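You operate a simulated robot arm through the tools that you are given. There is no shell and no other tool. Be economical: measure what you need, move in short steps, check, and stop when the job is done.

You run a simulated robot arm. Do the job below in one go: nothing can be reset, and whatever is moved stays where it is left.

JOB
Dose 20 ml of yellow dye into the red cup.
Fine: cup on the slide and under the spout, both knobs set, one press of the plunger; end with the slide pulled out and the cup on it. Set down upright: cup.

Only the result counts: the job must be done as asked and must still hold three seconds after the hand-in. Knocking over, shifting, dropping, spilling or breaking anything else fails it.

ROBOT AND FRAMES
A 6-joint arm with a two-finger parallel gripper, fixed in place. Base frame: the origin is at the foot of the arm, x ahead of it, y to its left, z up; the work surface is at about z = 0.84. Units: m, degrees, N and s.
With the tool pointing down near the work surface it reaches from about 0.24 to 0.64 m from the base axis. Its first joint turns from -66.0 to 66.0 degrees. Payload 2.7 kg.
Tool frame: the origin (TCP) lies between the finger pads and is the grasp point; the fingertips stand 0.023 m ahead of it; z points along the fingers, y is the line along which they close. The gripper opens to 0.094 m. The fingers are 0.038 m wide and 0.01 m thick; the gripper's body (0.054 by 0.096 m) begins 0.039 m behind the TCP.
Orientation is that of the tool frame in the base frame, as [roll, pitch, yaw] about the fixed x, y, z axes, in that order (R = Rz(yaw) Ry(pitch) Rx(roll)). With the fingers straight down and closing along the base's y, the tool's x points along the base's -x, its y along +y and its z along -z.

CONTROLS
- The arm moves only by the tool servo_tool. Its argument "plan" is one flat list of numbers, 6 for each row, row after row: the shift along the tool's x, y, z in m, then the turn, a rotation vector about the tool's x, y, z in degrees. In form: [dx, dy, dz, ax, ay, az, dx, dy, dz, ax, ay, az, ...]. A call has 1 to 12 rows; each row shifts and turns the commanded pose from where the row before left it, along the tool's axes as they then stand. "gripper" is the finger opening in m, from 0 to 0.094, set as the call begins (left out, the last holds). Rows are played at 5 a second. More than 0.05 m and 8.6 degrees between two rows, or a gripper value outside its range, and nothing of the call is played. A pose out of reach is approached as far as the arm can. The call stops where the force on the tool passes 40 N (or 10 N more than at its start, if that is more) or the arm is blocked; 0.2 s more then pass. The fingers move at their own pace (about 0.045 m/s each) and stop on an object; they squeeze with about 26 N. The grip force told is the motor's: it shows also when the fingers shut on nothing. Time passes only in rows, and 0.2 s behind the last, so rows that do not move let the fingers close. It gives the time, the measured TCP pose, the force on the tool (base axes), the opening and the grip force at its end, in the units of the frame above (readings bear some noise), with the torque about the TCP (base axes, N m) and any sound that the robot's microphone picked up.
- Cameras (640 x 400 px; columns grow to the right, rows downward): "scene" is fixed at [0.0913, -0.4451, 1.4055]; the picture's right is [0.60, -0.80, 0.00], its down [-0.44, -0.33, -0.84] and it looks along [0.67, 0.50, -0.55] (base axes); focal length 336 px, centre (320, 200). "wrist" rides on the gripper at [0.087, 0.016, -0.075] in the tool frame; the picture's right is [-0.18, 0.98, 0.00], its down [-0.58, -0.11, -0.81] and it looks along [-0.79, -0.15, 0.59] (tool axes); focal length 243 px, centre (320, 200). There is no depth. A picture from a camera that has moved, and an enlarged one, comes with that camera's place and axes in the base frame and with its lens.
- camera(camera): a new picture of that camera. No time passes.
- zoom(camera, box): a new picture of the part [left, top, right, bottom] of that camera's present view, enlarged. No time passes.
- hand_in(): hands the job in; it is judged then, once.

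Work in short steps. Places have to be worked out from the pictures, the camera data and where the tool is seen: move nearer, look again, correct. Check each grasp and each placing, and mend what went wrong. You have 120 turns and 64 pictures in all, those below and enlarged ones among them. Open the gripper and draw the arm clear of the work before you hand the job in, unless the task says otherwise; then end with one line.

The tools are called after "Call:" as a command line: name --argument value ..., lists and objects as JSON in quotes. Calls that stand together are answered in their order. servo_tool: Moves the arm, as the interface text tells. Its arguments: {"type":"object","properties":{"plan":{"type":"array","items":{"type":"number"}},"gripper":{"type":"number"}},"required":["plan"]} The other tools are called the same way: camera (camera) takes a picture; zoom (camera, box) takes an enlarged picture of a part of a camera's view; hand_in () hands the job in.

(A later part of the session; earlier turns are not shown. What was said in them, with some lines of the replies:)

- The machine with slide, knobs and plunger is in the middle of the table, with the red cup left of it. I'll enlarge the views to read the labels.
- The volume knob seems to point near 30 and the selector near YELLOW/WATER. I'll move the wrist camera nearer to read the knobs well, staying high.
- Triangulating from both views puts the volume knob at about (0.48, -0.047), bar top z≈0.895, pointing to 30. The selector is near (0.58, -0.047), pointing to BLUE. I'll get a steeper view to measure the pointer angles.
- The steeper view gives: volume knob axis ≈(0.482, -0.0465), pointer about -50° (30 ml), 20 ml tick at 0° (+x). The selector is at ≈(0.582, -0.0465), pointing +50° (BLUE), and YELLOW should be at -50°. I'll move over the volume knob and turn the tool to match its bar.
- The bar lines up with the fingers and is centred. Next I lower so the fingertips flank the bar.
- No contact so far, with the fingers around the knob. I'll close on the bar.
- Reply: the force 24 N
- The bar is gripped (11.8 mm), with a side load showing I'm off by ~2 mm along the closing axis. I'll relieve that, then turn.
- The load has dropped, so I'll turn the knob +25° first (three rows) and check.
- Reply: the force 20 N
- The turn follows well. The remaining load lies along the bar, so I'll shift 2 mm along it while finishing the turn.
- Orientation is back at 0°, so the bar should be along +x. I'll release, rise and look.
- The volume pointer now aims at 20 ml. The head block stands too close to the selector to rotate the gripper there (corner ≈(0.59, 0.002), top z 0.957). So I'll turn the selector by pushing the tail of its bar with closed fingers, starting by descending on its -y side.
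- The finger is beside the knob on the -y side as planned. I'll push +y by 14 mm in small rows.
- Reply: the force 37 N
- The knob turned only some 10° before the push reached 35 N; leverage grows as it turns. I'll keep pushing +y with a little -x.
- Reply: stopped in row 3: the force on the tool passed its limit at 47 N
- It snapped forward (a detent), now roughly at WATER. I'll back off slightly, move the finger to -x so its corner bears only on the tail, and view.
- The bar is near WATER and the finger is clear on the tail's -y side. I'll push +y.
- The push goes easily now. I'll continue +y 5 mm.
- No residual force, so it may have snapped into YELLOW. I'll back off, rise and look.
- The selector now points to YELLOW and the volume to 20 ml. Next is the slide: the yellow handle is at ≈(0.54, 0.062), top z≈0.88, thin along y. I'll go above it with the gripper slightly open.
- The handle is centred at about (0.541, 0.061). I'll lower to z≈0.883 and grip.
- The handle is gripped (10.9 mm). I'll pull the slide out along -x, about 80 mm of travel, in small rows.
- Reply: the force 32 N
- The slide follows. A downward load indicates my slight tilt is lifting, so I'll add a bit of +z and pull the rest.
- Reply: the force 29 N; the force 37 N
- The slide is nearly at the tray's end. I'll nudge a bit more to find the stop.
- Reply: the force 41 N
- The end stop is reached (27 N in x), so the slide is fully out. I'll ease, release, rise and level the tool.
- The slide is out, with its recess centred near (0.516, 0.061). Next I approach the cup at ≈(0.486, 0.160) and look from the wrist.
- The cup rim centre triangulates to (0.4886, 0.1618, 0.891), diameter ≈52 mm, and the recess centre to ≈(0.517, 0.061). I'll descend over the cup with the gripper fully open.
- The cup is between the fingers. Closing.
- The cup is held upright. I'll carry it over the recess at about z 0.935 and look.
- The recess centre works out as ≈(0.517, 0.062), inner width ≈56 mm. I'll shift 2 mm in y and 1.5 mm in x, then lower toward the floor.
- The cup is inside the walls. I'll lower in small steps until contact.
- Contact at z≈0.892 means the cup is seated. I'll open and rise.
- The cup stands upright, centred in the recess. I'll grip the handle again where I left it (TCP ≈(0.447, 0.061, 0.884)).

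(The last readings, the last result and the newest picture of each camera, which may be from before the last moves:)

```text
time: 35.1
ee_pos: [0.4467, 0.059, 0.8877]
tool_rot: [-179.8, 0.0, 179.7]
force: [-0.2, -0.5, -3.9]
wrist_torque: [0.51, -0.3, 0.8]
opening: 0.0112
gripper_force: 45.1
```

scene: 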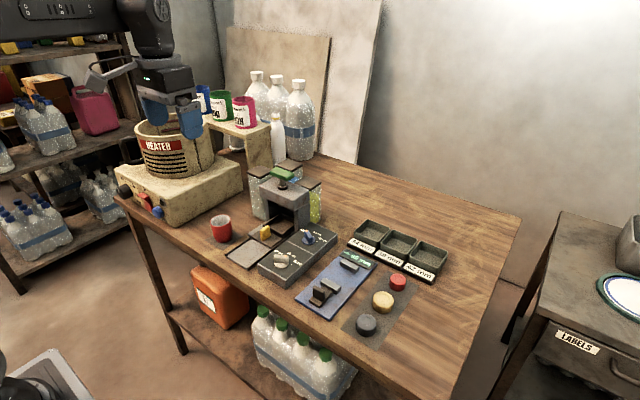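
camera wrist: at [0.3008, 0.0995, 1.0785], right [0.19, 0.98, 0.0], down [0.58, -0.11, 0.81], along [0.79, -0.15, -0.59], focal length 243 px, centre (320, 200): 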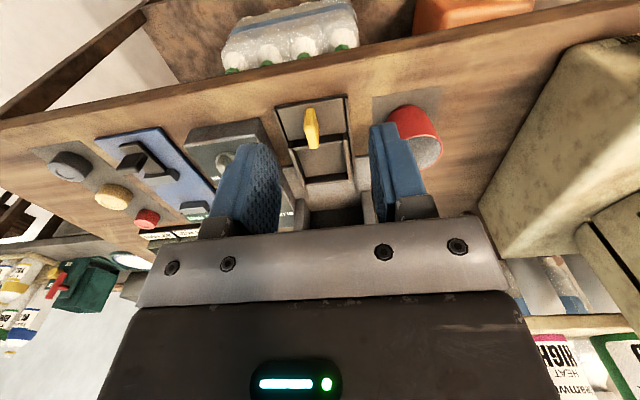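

Gripped. I'll push the slide in slowly along +x.

Call:
servo_tool --plan '[-0.004, 0, 0, 0, 0, 0, -0.007, 0, 0, 0, 0, 0, -0.008, 0, 0, 0, 0, 0, -0.008, 0, 0, 0, 0, 0, -0.008, 0, 0, 0, 0, 0, -0.008, 0, 0, 0, 0, 0, -0.008, 0, 0, 0, 0, 0, -0.008, 0, 0, 0, 0, 0, -0.008, 0, 0, 0, 0, 0, -0.007, 0, 0, 0, 0, 0, -0.005, 0, 0, 0, 0, 0]'

Call:
zoom --camera "scene" --box '[220, 160, 340, 270]'

```text
time: 37.5
ee_pos: [0.5264, 0.0603, 0.8876]
tool_rot: [-179.8, 0.1, 179.8]
force: [-0.9, -4.6, 7.5]
wrist_torque: [0.42, -0.1, 1.07]
opening: 0.0109
gripper_force: 45.0
```

```text
3.64 times, centred on (280, 215) of scene
camera zoom: at [0.0911, -0.4452, 1.4055], right [0.6, -0.8, 0.0], down [-0.44, -0.33, -0.84], along [0.67, 0.5, -0.55], focal length 1221 px, centre (466, 146)
```

zoom: 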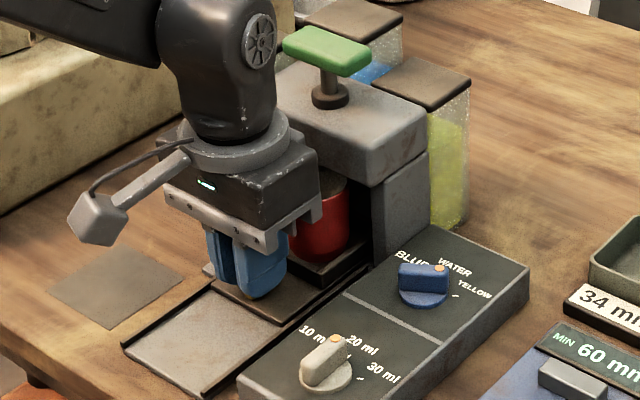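

About 8 mm remain. I'll push to the inner stop, watching the force.

Call:
servo_tool --plan '[-0.003, 0, 0, 0, 0, 0, -0.003, 0, 0, 0, 0, 0, -0.002, 0, 0, 0, 0, 0, -0.002, 0, 0, 0, 0, 0]'

```text
time: 38.5
ee_pos: [0.5329, 0.0599, 0.8871]
tool_rot: [-179.8, -0.4, 179.7]
force: [-28.4, -4.7, 21.4]
wrist_torque: [0.51, 0.24, 1.15]
opening: 0.0113
gripper_force: 45.0
```

Inner stop reached (28 N). I'll ease off, release, rise clear and check everything.

Call:
servo_tool --plan '[0.002, 0, 0, 0, 0, 0, 0, 0, 0, 0, 0, 0, 0, 0, 0, 0, 0, 0, 0, 0, -0.04, 0, 0, 0, 0.02, 0, -0.04, 0, 0, 0, 0.03, 0, -0.03, 0, 0, 0, 0.03, 0, -0.03, 0, 0, 0]' --gripper 0.045

Call:
zoom --camera "scene" --box '[220, 150, 340, 270]'

Call:
zoom --camera "wrist" --box '[190, 0, 450, 200]'

```text
time: 40.1
ee_pos: [0.4506, 0.0598, 1.0274]
tool_rot: [-179.8, -0.1, 179.8]
force: [1.3, -0.1, 0.0]
wrist_torque: [-0.01, -0.03, -0.03]
opening: 0.0448
gripper_force: 0.1
```

```text
3.33 times, centred on (280, 210) of scene
camera zoom: at [0.0913, -0.4451, 1.4055], right [0.6, -0.8, 0.0], down [-0.44, -0.33, -0.84], along [0.67, 0.5, -0.55], focal length 1120 px, centre (453, 167)
```

zoom: 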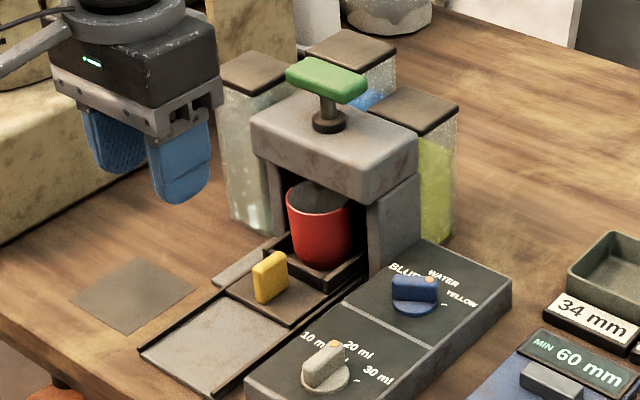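

```text
2.00 times, centred on (320, 100) of wrist
camera zoom: at [0.3662, 0.0775, 1.1027], right [0.19, 0.98, 0.0], down [0.58, -0.11, 0.81], along [0.79, -0.15, -0.59], focal length 485 px, centre (320, 400)
```

zoom: 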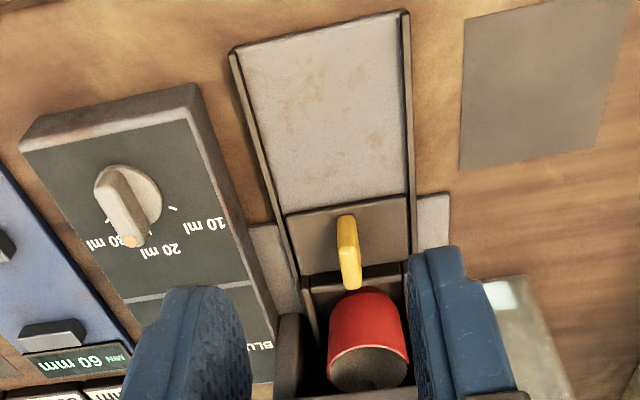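

Cup is under the spout. Before pressing, I'll verify the selector angle from a steeper view.

Call:
servo_tool --plan '[-0.015, -0.04, -0.01, 0, 0, 0, -0.015, -0.04, 0, 0, 0, 0]' --gripper 0.094

Call:
zoom --camera "wrist" --box '[250, 20, 410, 200]'

```text
time: 40.7
ee_pos: [0.4848, -0.019, 1.0364]
tool_rot: [-179.8, 0.0, 179.7]
force: [-0.1, 0.5, 0.1]
wrist_torque: [-0.01, -0.01, 0.0]
opening: 0.094
gripper_force: 0.1
```

```text
2.22 times, centred on (330, 110) of wrist
camera zoom: at [0.3993, -0.0016, 1.1125], right [0.19, 0.98, 0.0], down [0.58, -0.11, 0.81], along [0.79, -0.15, -0.59], focal length 539 px, centre (298, 400)
```

zoom: 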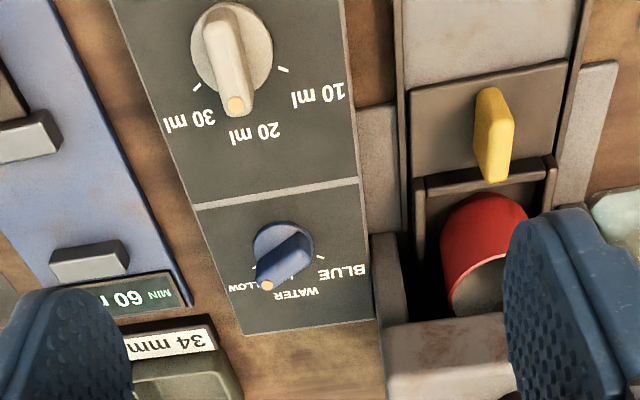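

Both pointers check out (selector -52° = YELLOW, matching the tick spacing). Now the plunger: the green handle is at ≈(0.613, 0.060), top z≈1.015. I'll go above it with closed fingers.

Call:
servo_tool --plan '[0, 0, -0.04, 0, 0, 0, 0, 0, -0.03, 0, 0, 0, -0.032, 0.02, 0, 0, 0, 0, -0.032, 0.02, 0, 0, 0, 0, -0.032, 0.02, 0, 0, 0, 0, -0.031, 0.02, 0, 0, 0, 0, 0, 0, 0, 0, 0, 0]' --gripper 0.0

Call:
zoom --camera "scene" --box '[220, 110, 340, 210]'

Call:
camera --camera "wrist"

```text
time: 42.3
ee_pos: [0.6009, 0.0583, 1.1018]
tool_rot: [-179.8, 0.0, 179.7]
force: [0.1, 0.2, -1.4]
wrist_torque: [0.0, 0.03, -0.01]
opening: 0.0
gripper_force: 26.3
out of reach, approached as far as the arm can: row 6
```

```text
4.00 times, centred on (280, 160) of scene
camera zoom: at [0.0913, -0.4451, 1.4055], right [0.6, -0.8, 0.0], down [-0.44, -0.33, -0.84], along [0.67, 0.5, -0.55], focal length 1343 px, centre (480, 360)
```

zoom: 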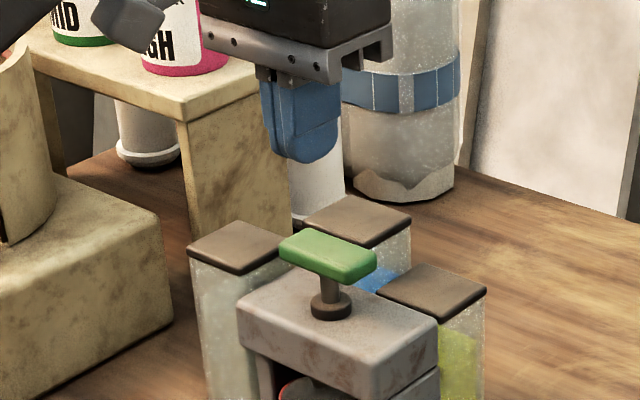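

```text
19 pictures are left
camera wrist: at [0.5152, 0.0758, 1.1767], right [0.19, 0.98, 0.0], down [0.58, -0.11, 0.81], along [0.79, -0.15, -0.59], focal length 243 px, centre (320, 200)
```

wrist: 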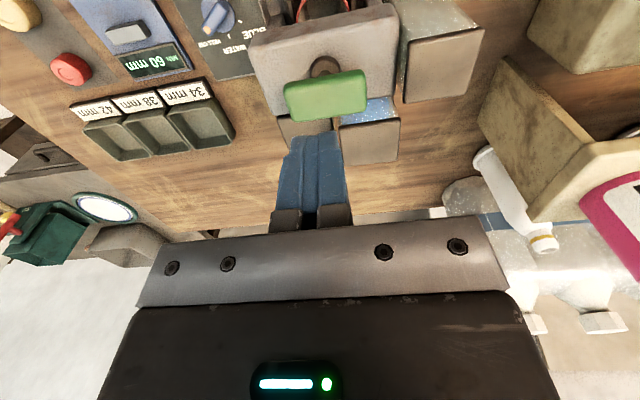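

The arm limits at x≈0.601 here, still covering the handle (centre ≈(0.610, 0.061)) with the 38 mm wide fingers. I'll lower to just above it.

Call:
servo_tool --plan '[0, 0, 0.025, 0, 0, 0, 0, 0, 0.025, 0, 0, 0]'

Call:
zoom --camera "scene" --box '[220, 110, 340, 210]'

```text
time: 42.9
ee_pos: [0.5987, 0.0554, 1.0514]
tool_rot: [-179.7, 0.1, 179.7]
force: [-0.4, -0.3, 0.3]
wrist_torque: [0.0, -0.01, 0.0]
opening: 0.0003
gripper_force: 26.3
```

```text
4.00 times, centred on (280, 160) of scene
camera zoom: at [0.0913, -0.4451, 1.4055], right [0.6, -0.8, 0.0], down [-0.44, -0.33, -0.84], along [0.67, 0.5, -0.55], focal length 1343 px, centre (480, 360)
```

zoom: 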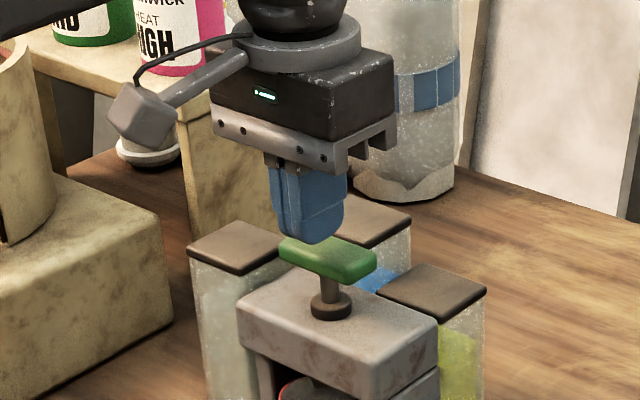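

There is more reach here; I'll shift +x 10 mm and +y 4 mm to centre over the stem.

Call:
servo_tool --plan '[-0.01, 0.004, 0, 0, 0, 0]'

Call:
zoom --camera "scene" --box '[240, 130, 330, 205]'

```text
time: 43.3
ee_pos: [0.608, 0.0603, 1.0516]
tool_rot: [-179.8, 0.1, 179.7]
force: [0.7, 0.0, -1.0]
wrist_torque: [-0.01, -0.01, -0.03]
opening: 0.0003
gripper_force: 25.8
```

```text
5.33 times, centred on (285, 168) of scene
camera zoom: at [0.0913, -0.4451, 1.4055], right [0.6, -0.8, 0.0], down [-0.44, -0.33, -0.84], along [0.67, 0.5, -0.55], focal length 1791 px, centre (507, 373)
```

zoom: 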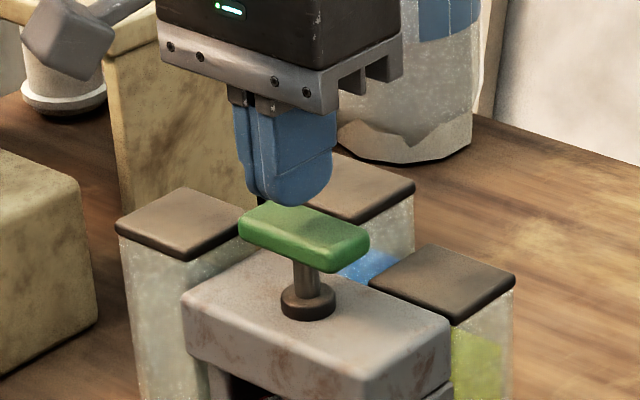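

The tips sit above the handle. With a minor shift, I'll press down in small steps, watching force and sound.

Call:
servo_tool --plan '[-0.002, -0.003, 0.004, 0, 0, 0, 0, 0, 0.004, 0, 0, 0, 0, 0, 0.004, 0, 0, 0, 0, 0, 0.003, 0, 0, 0]'

```text
time: 44.3
ee_pos: [0.6112, 0.0589, 1.0368]
tool_rot: [-179.9, 0.1, 179.6]
force: [-0.6, 0.7, 0.6]
wrist_torque: [0.01, -0.02, -0.02]
opening: 0.0
gripper_force: 26.0
```

Call:
servo_tool --plan '[0, 0, 0.003, 0, 0, 0, 0, 0, 0.003, 0, 0, 0, 0, 0, 0.003, 0, 0, 0, 0, 0, 0.003, 0, 0, 0]'

```text
time: 45.3
ee_pos: [0.6113, 0.0605, 1.0253]
tool_rot: [-179.8, 0.0, 179.7]
force: [-1.6, 0.0, 2.3]
wrist_torque: [0.02, 0.08, 0.0]
opening: 0.0
gripper_force: 25.9
```

Light contact begins at tip z≈1.002. I'll continue pressing.

Call:
servo_tool --plan '[0, 0, 0.004, 0, 0, 0, 0, 0, 0.004, 0, 0, 0, 0, 0, 0.004, 0, 0, 0, 0, 0, 0.003, 0, 0, 0, 0, 0, 0.003, 0, 0, 0]'

```text
time: 46.6
ee_pos: [0.6113, 0.0604, 1.014]
tool_rot: [-179.8, 0.8, 179.8]
force: [-3.5, -0.3, 7.0]
wrist_torque: [0.01, 0.13, 0.02]
opening: 0.0
gripper_force: 26.1
heard: click
stopped in row 5: the force on the tool passed its limit at 41 N (the readings are from after the stop); the commanded pose is now the measured one
```

Click heard and the plunger bottomed at 41 N: the press is done. I'll hold briefly, then lift straight up and look.

Call:
servo_tool --plan '[0, 0, 0, 0, 0, 0, 0, 0, 0, 0, 0, 0, 0, 0, 0, 0, 0, 0]'

Call:
zoom --camera "scene" --box '[230, 140, 340, 240]'

```text
time: 47.4
ee_pos: [0.6118, 0.0586, 1.0147]
tool_rot: [-179.7, 0.7, 179.7]
force: [-1.0, -0.4, 13.9]
wrist_torque: [0.08, 0.21, 0.03]
opening: 0.0001
gripper_force: 26.0
```

```text
4.00 times, centred on (285, 190) of scene
camera zoom: at [0.091, -0.4451, 1.4055], right [0.6, -0.8, 0.0], down [-0.44, -0.33, -0.84], along [0.67, 0.5, -0.55], focal length 1343 px, centre (460, 240)
```

zoom: 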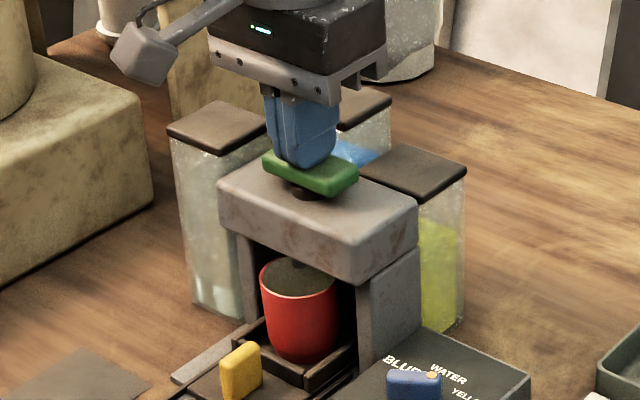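

The plunger is fully down. I'll lift straight off, level the tool, retreat, and view the result.

Call:
servo_tool --plan '[0, 0, -0.02, 0, 0, 0, 0, 0, -0.03, 0, 0.7, 0, 0, 0, -0.02, 0, 0, 0, 0.04, 0, 0, 0, 0, 0, 0.045, 0, 0, 0, 0, 0, 0.04, 0, 0, 0, 0, 0, 0.03, 0, 0, 0, 0, 0]'

Call:
zoom --camera "scene" --box '[230, 150, 340, 250]'

Call:
zoom --camera "wrist" --box '[220, 20, 420, 200]'

```text
time: 49.0
ee_pos: [0.4506, 0.0576, 1.0828]
tool_rot: [-179.8, -0.1, 179.8]
force: [0.3, 0.2, 0.0]
wrist_torque: [0.0, 0.02, 0.02]
opening: 0.0
gripper_force: 26.0
out of reach, approached as far as the arm can: row 3
```

```text
4.00 times, centred on (285, 200) of scene
camera zoom: at [0.0913, -0.4451, 1.4055], right [0.6, -0.8, 0.0], down [-0.44, -0.33, -0.84], along [0.67, 0.5, -0.55], focal length 1343 px, centre (460, 200)
```

zoom: 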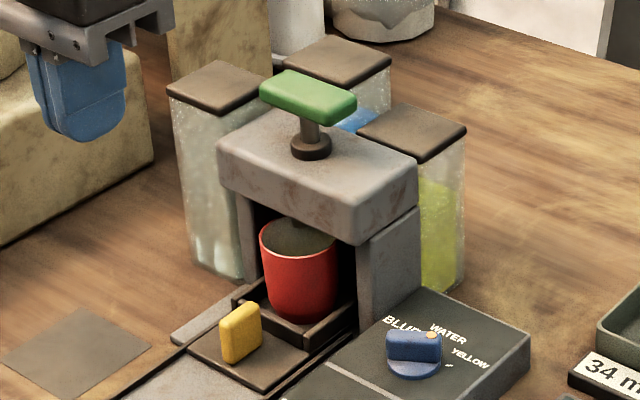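

```text
2.22 times, centred on (320, 110) of wrist
camera zoom: at [0.3653, 0.0744, 1.1575], right [0.19, 0.98, 0.0], down [0.58, -0.11, 0.81], along [0.79, -0.15, -0.59], focal length 539 px, centre (320, 400)
```

zoom: 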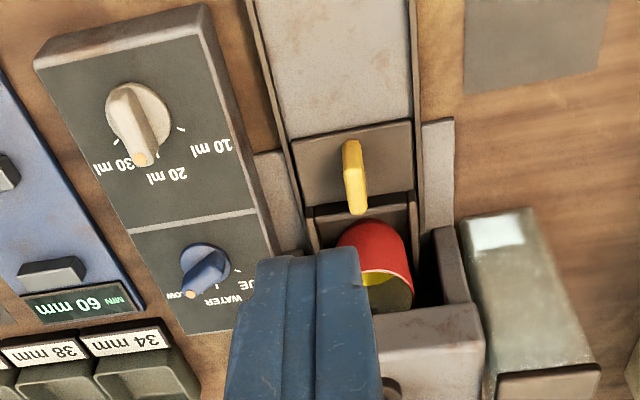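

Yellow dye is visible in the cup. I'll return to the slide handle to pull it out.

Call:
servo_tool --plan '[-0.042, 0.001, 0.03, 0, 0, 0, -0.042, 0.001, 0.03, 0, 0, 0, 0, 0, 0.045, 0, 0, 0, 0, 0, 0.045, 0, 0, 0, 0, 0, 0.02, 0, 0, 0]' --gripper 0.036

Call:
zoom --camera "wrist" --box '[220, 20, 420, 200]'

```text
refused: row 1 steps farther than a row can; nothing moved
```

```text
2.22 times, centred on (320, 110) of wrist
camera zoom: at [0.3653, 0.0744, 1.1575], right [0.19, 0.98, 0.0], down [0.58, -0.11, 0.81], along [0.79, -0.15, -0.59], focal length 539 px, centre (320, 400)
```

zoom: 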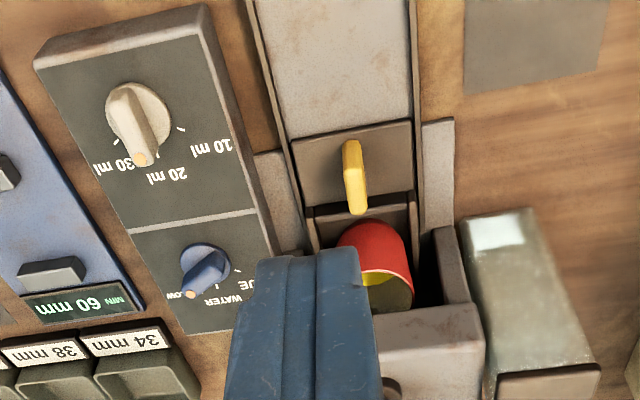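

The step was too large; I'll redo it with smaller rows.

Call:
servo_tool --plan '[-0.042, 0.001, 0.02, 0, 0, 0, -0.042, 0.001, 0.02, 0, 0, 0, 0, 0, 0.045, 0, 0, 0, 0, 0, 0.045, 0, 0, 0, 0, 0, 0.03, 0, 0, 0]' --gripper 0.036

Call:
zoom --camera "wrist" --box '[220, 20, 420, 200]'

```text
time: 50.2
ee_pos: [0.5331, 0.059, 0.9209]
tool_rot: [-179.9, -0.3, 179.8]
force: [1.3, 0.4, -0.3]
wrist_torque: [0.01, -0.01, -0.08]
opening: 0.036
gripper_force: 0.0
```

```text
2.22 times, centred on (320, 110) of wrist
camera zoom: at [0.4475, 0.0768, 0.9963], right [0.19, 0.98, 0.0], down [0.58, -0.11, 0.81], along [0.79, -0.15, -0.59], focal length 539 px, centre (320, 400)
```

zoom: 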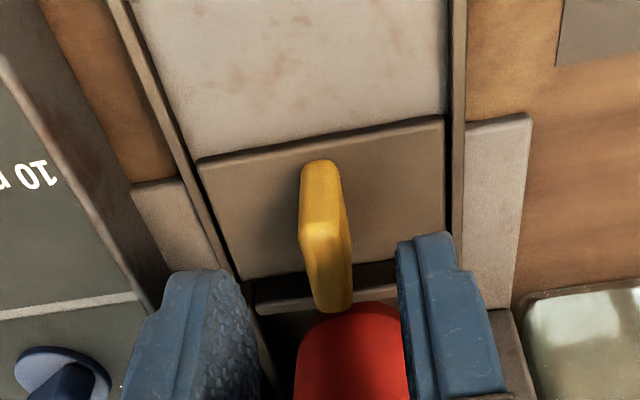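

The handle is centred between the fingers. Lower and grip.

Call:
servo_tool --plan '[0, 0.001, 0.02, 0, 0, 0, 0, 0, 0.014, 0, 0, 0]'

Call:
servo_tool --plan '[0, 0, 0, 0, 0, 0, 0, 0, 0, 0, 0, 0, 0, 0, 0, 0, 0, 0]' --gripper 0.0

Call:
servo_tool --plan '[0.003, 0, 0, 0, 0, 0, 0.006, 0, 0, 0, 0, 0, 0.008, 0, 0, 0, 0, 0, 0.008, 0, 0, 0, 0, 0, 0.008, 0, 0, 0, 0, 0, 0.008, 0, 0, 0, 0, 0, 0.008, 0, 0, 0, 0, 0, 0.008, 0, 0, 0, 0, 0, 0.008, 0, 0, 0, 0, 0, 0.006, 0, 0, 0, 0, 0, 0.005, 0, 0, 0, 0, 0, 0.003, 0, 0, 0, 0, 0]'

```text
time: 50.8
ee_pos: [0.5327, 0.0611, 0.8875]
tool_rot: [-179.8, 0.0, 179.7]
force: [-0.2, -0.6, 0.6]
wrist_torque: [0.04, 0.02, 0.0]
opening: 0.0358
gripper_force: 0.2
```

```text
time: 51.6
ee_pos: [0.5324, 0.061, 0.8867]
tool_rot: [-179.8, -0.1, 179.8]
force: [0.1, -8.8, -2.6]
wrist_torque: [0.45, -0.23, 0.8]
opening: 0.0109
gripper_force: 45.3
```

```text
time: 54.2
ee_pos: [0.4558, 0.0593, 0.8881]
tool_rot: [-179.7, -0.1, 179.7]
force: [-0.1, -25.8, -1.6]
wrist_torque: [0.28, -0.43, 0.92]
opening: 0.0109
gripper_force: 44.9
```

The slide follows. I'll pull the last ~8 mm gently to the stop, with a small relief in y.

Call:
servo_tool --plan '[0.003, -0.001, 0, 0, 0, 0, 0.003, -0.001, 0, 0, 0, 0, 0.002, 0, 0, 0, 0, 0, 0.002, 0, 0, 0, 0, 0, 0.001, 0, 0, 0, 0, 0]'

```text
time: 55.4
ee_pos: [0.448, 0.0607, 0.8874]
tool_rot: [-179.9, 0.3, 179.8]
force: [27.4, -7.7, -19.2]
wrist_torque: [0.24, 0.19, 1.0]
opening: 0.011
gripper_force: 45.6
```

The out-stop is reached. I'll ease, release, rise and draw back clear.

Call:
servo_tool --plan '[-0.002, 0, 0, 0, 0, 0, 0, 0, 0, 0, 0, 0, 0, 0, 0, 0, 0, 0, 0, 0, -0.04, 0, 0, 0, 0, 0, -0.04, 0, 0, 0, 0.02, 0, -0.04, 0, 0, 0, 0.03, 0, -0.03, 0, 0, 0, 0.03, 0, -0.03, 0, 0, 0]' --gripper 0.06

Call:
zoom --camera "scene" --box '[200, 150, 350, 280]'

Call:
zoom --camera "wrist" --box '[180, 20, 440, 220]'

```text
time: 57.2
ee_pos: [0.3664, 0.0611, 1.0701]
tool_rot: [-179.8, -0.1, 179.7]
force: [-0.3, -0.1, 0.1]
wrist_torque: [0.02, -0.04, -0.03]
opening: 0.06
gripper_force: 0.0
```

```text
3.08 times, centred on (275, 215) of scene
camera zoom: at [0.0913, -0.4451, 1.4055], right [0.6, -0.8, 0.0], down [-0.44, -0.33, -0.84], along [0.67, 0.5, -0.55], focal length 1033 px, centre (458, 154)
```

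zoom: 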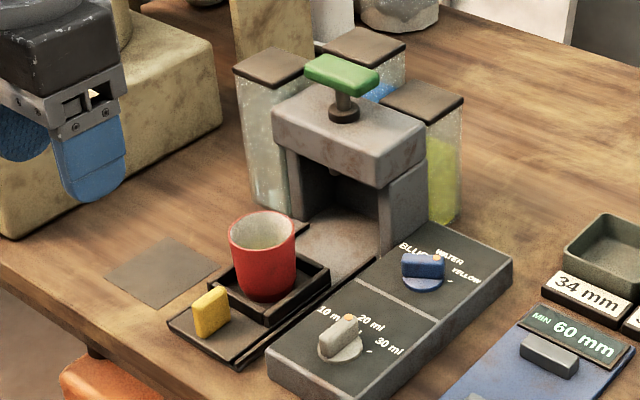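

```text
2.00 times, centred on (310, 120) of wrist
camera zoom: at [0.2805, 0.0793, 1.1441], right [0.19, 0.98, 0.0], down [0.58, -0.11, 0.81], along [0.79, -0.15, -0.59], focal length 485 px, centre (340, 360)
```

zoom: 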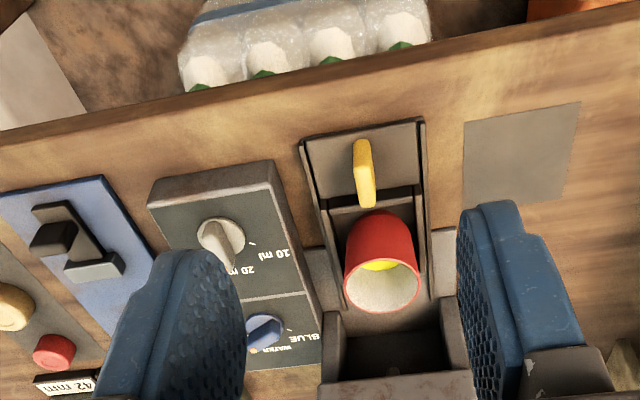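

The slide is fully out and the cup stands upright on it with yellow dye inside. Knobs are on 20 ml and YELLOW, and the arm is clear, so I'll hand in.

Call:
hand_in

```text
The job is handed in.
```

The red cup has its dose of yellow dye, from one press with the knobs on 20 ml and YELLOW, and stands upright on the pulled-out slide with the arm clear.
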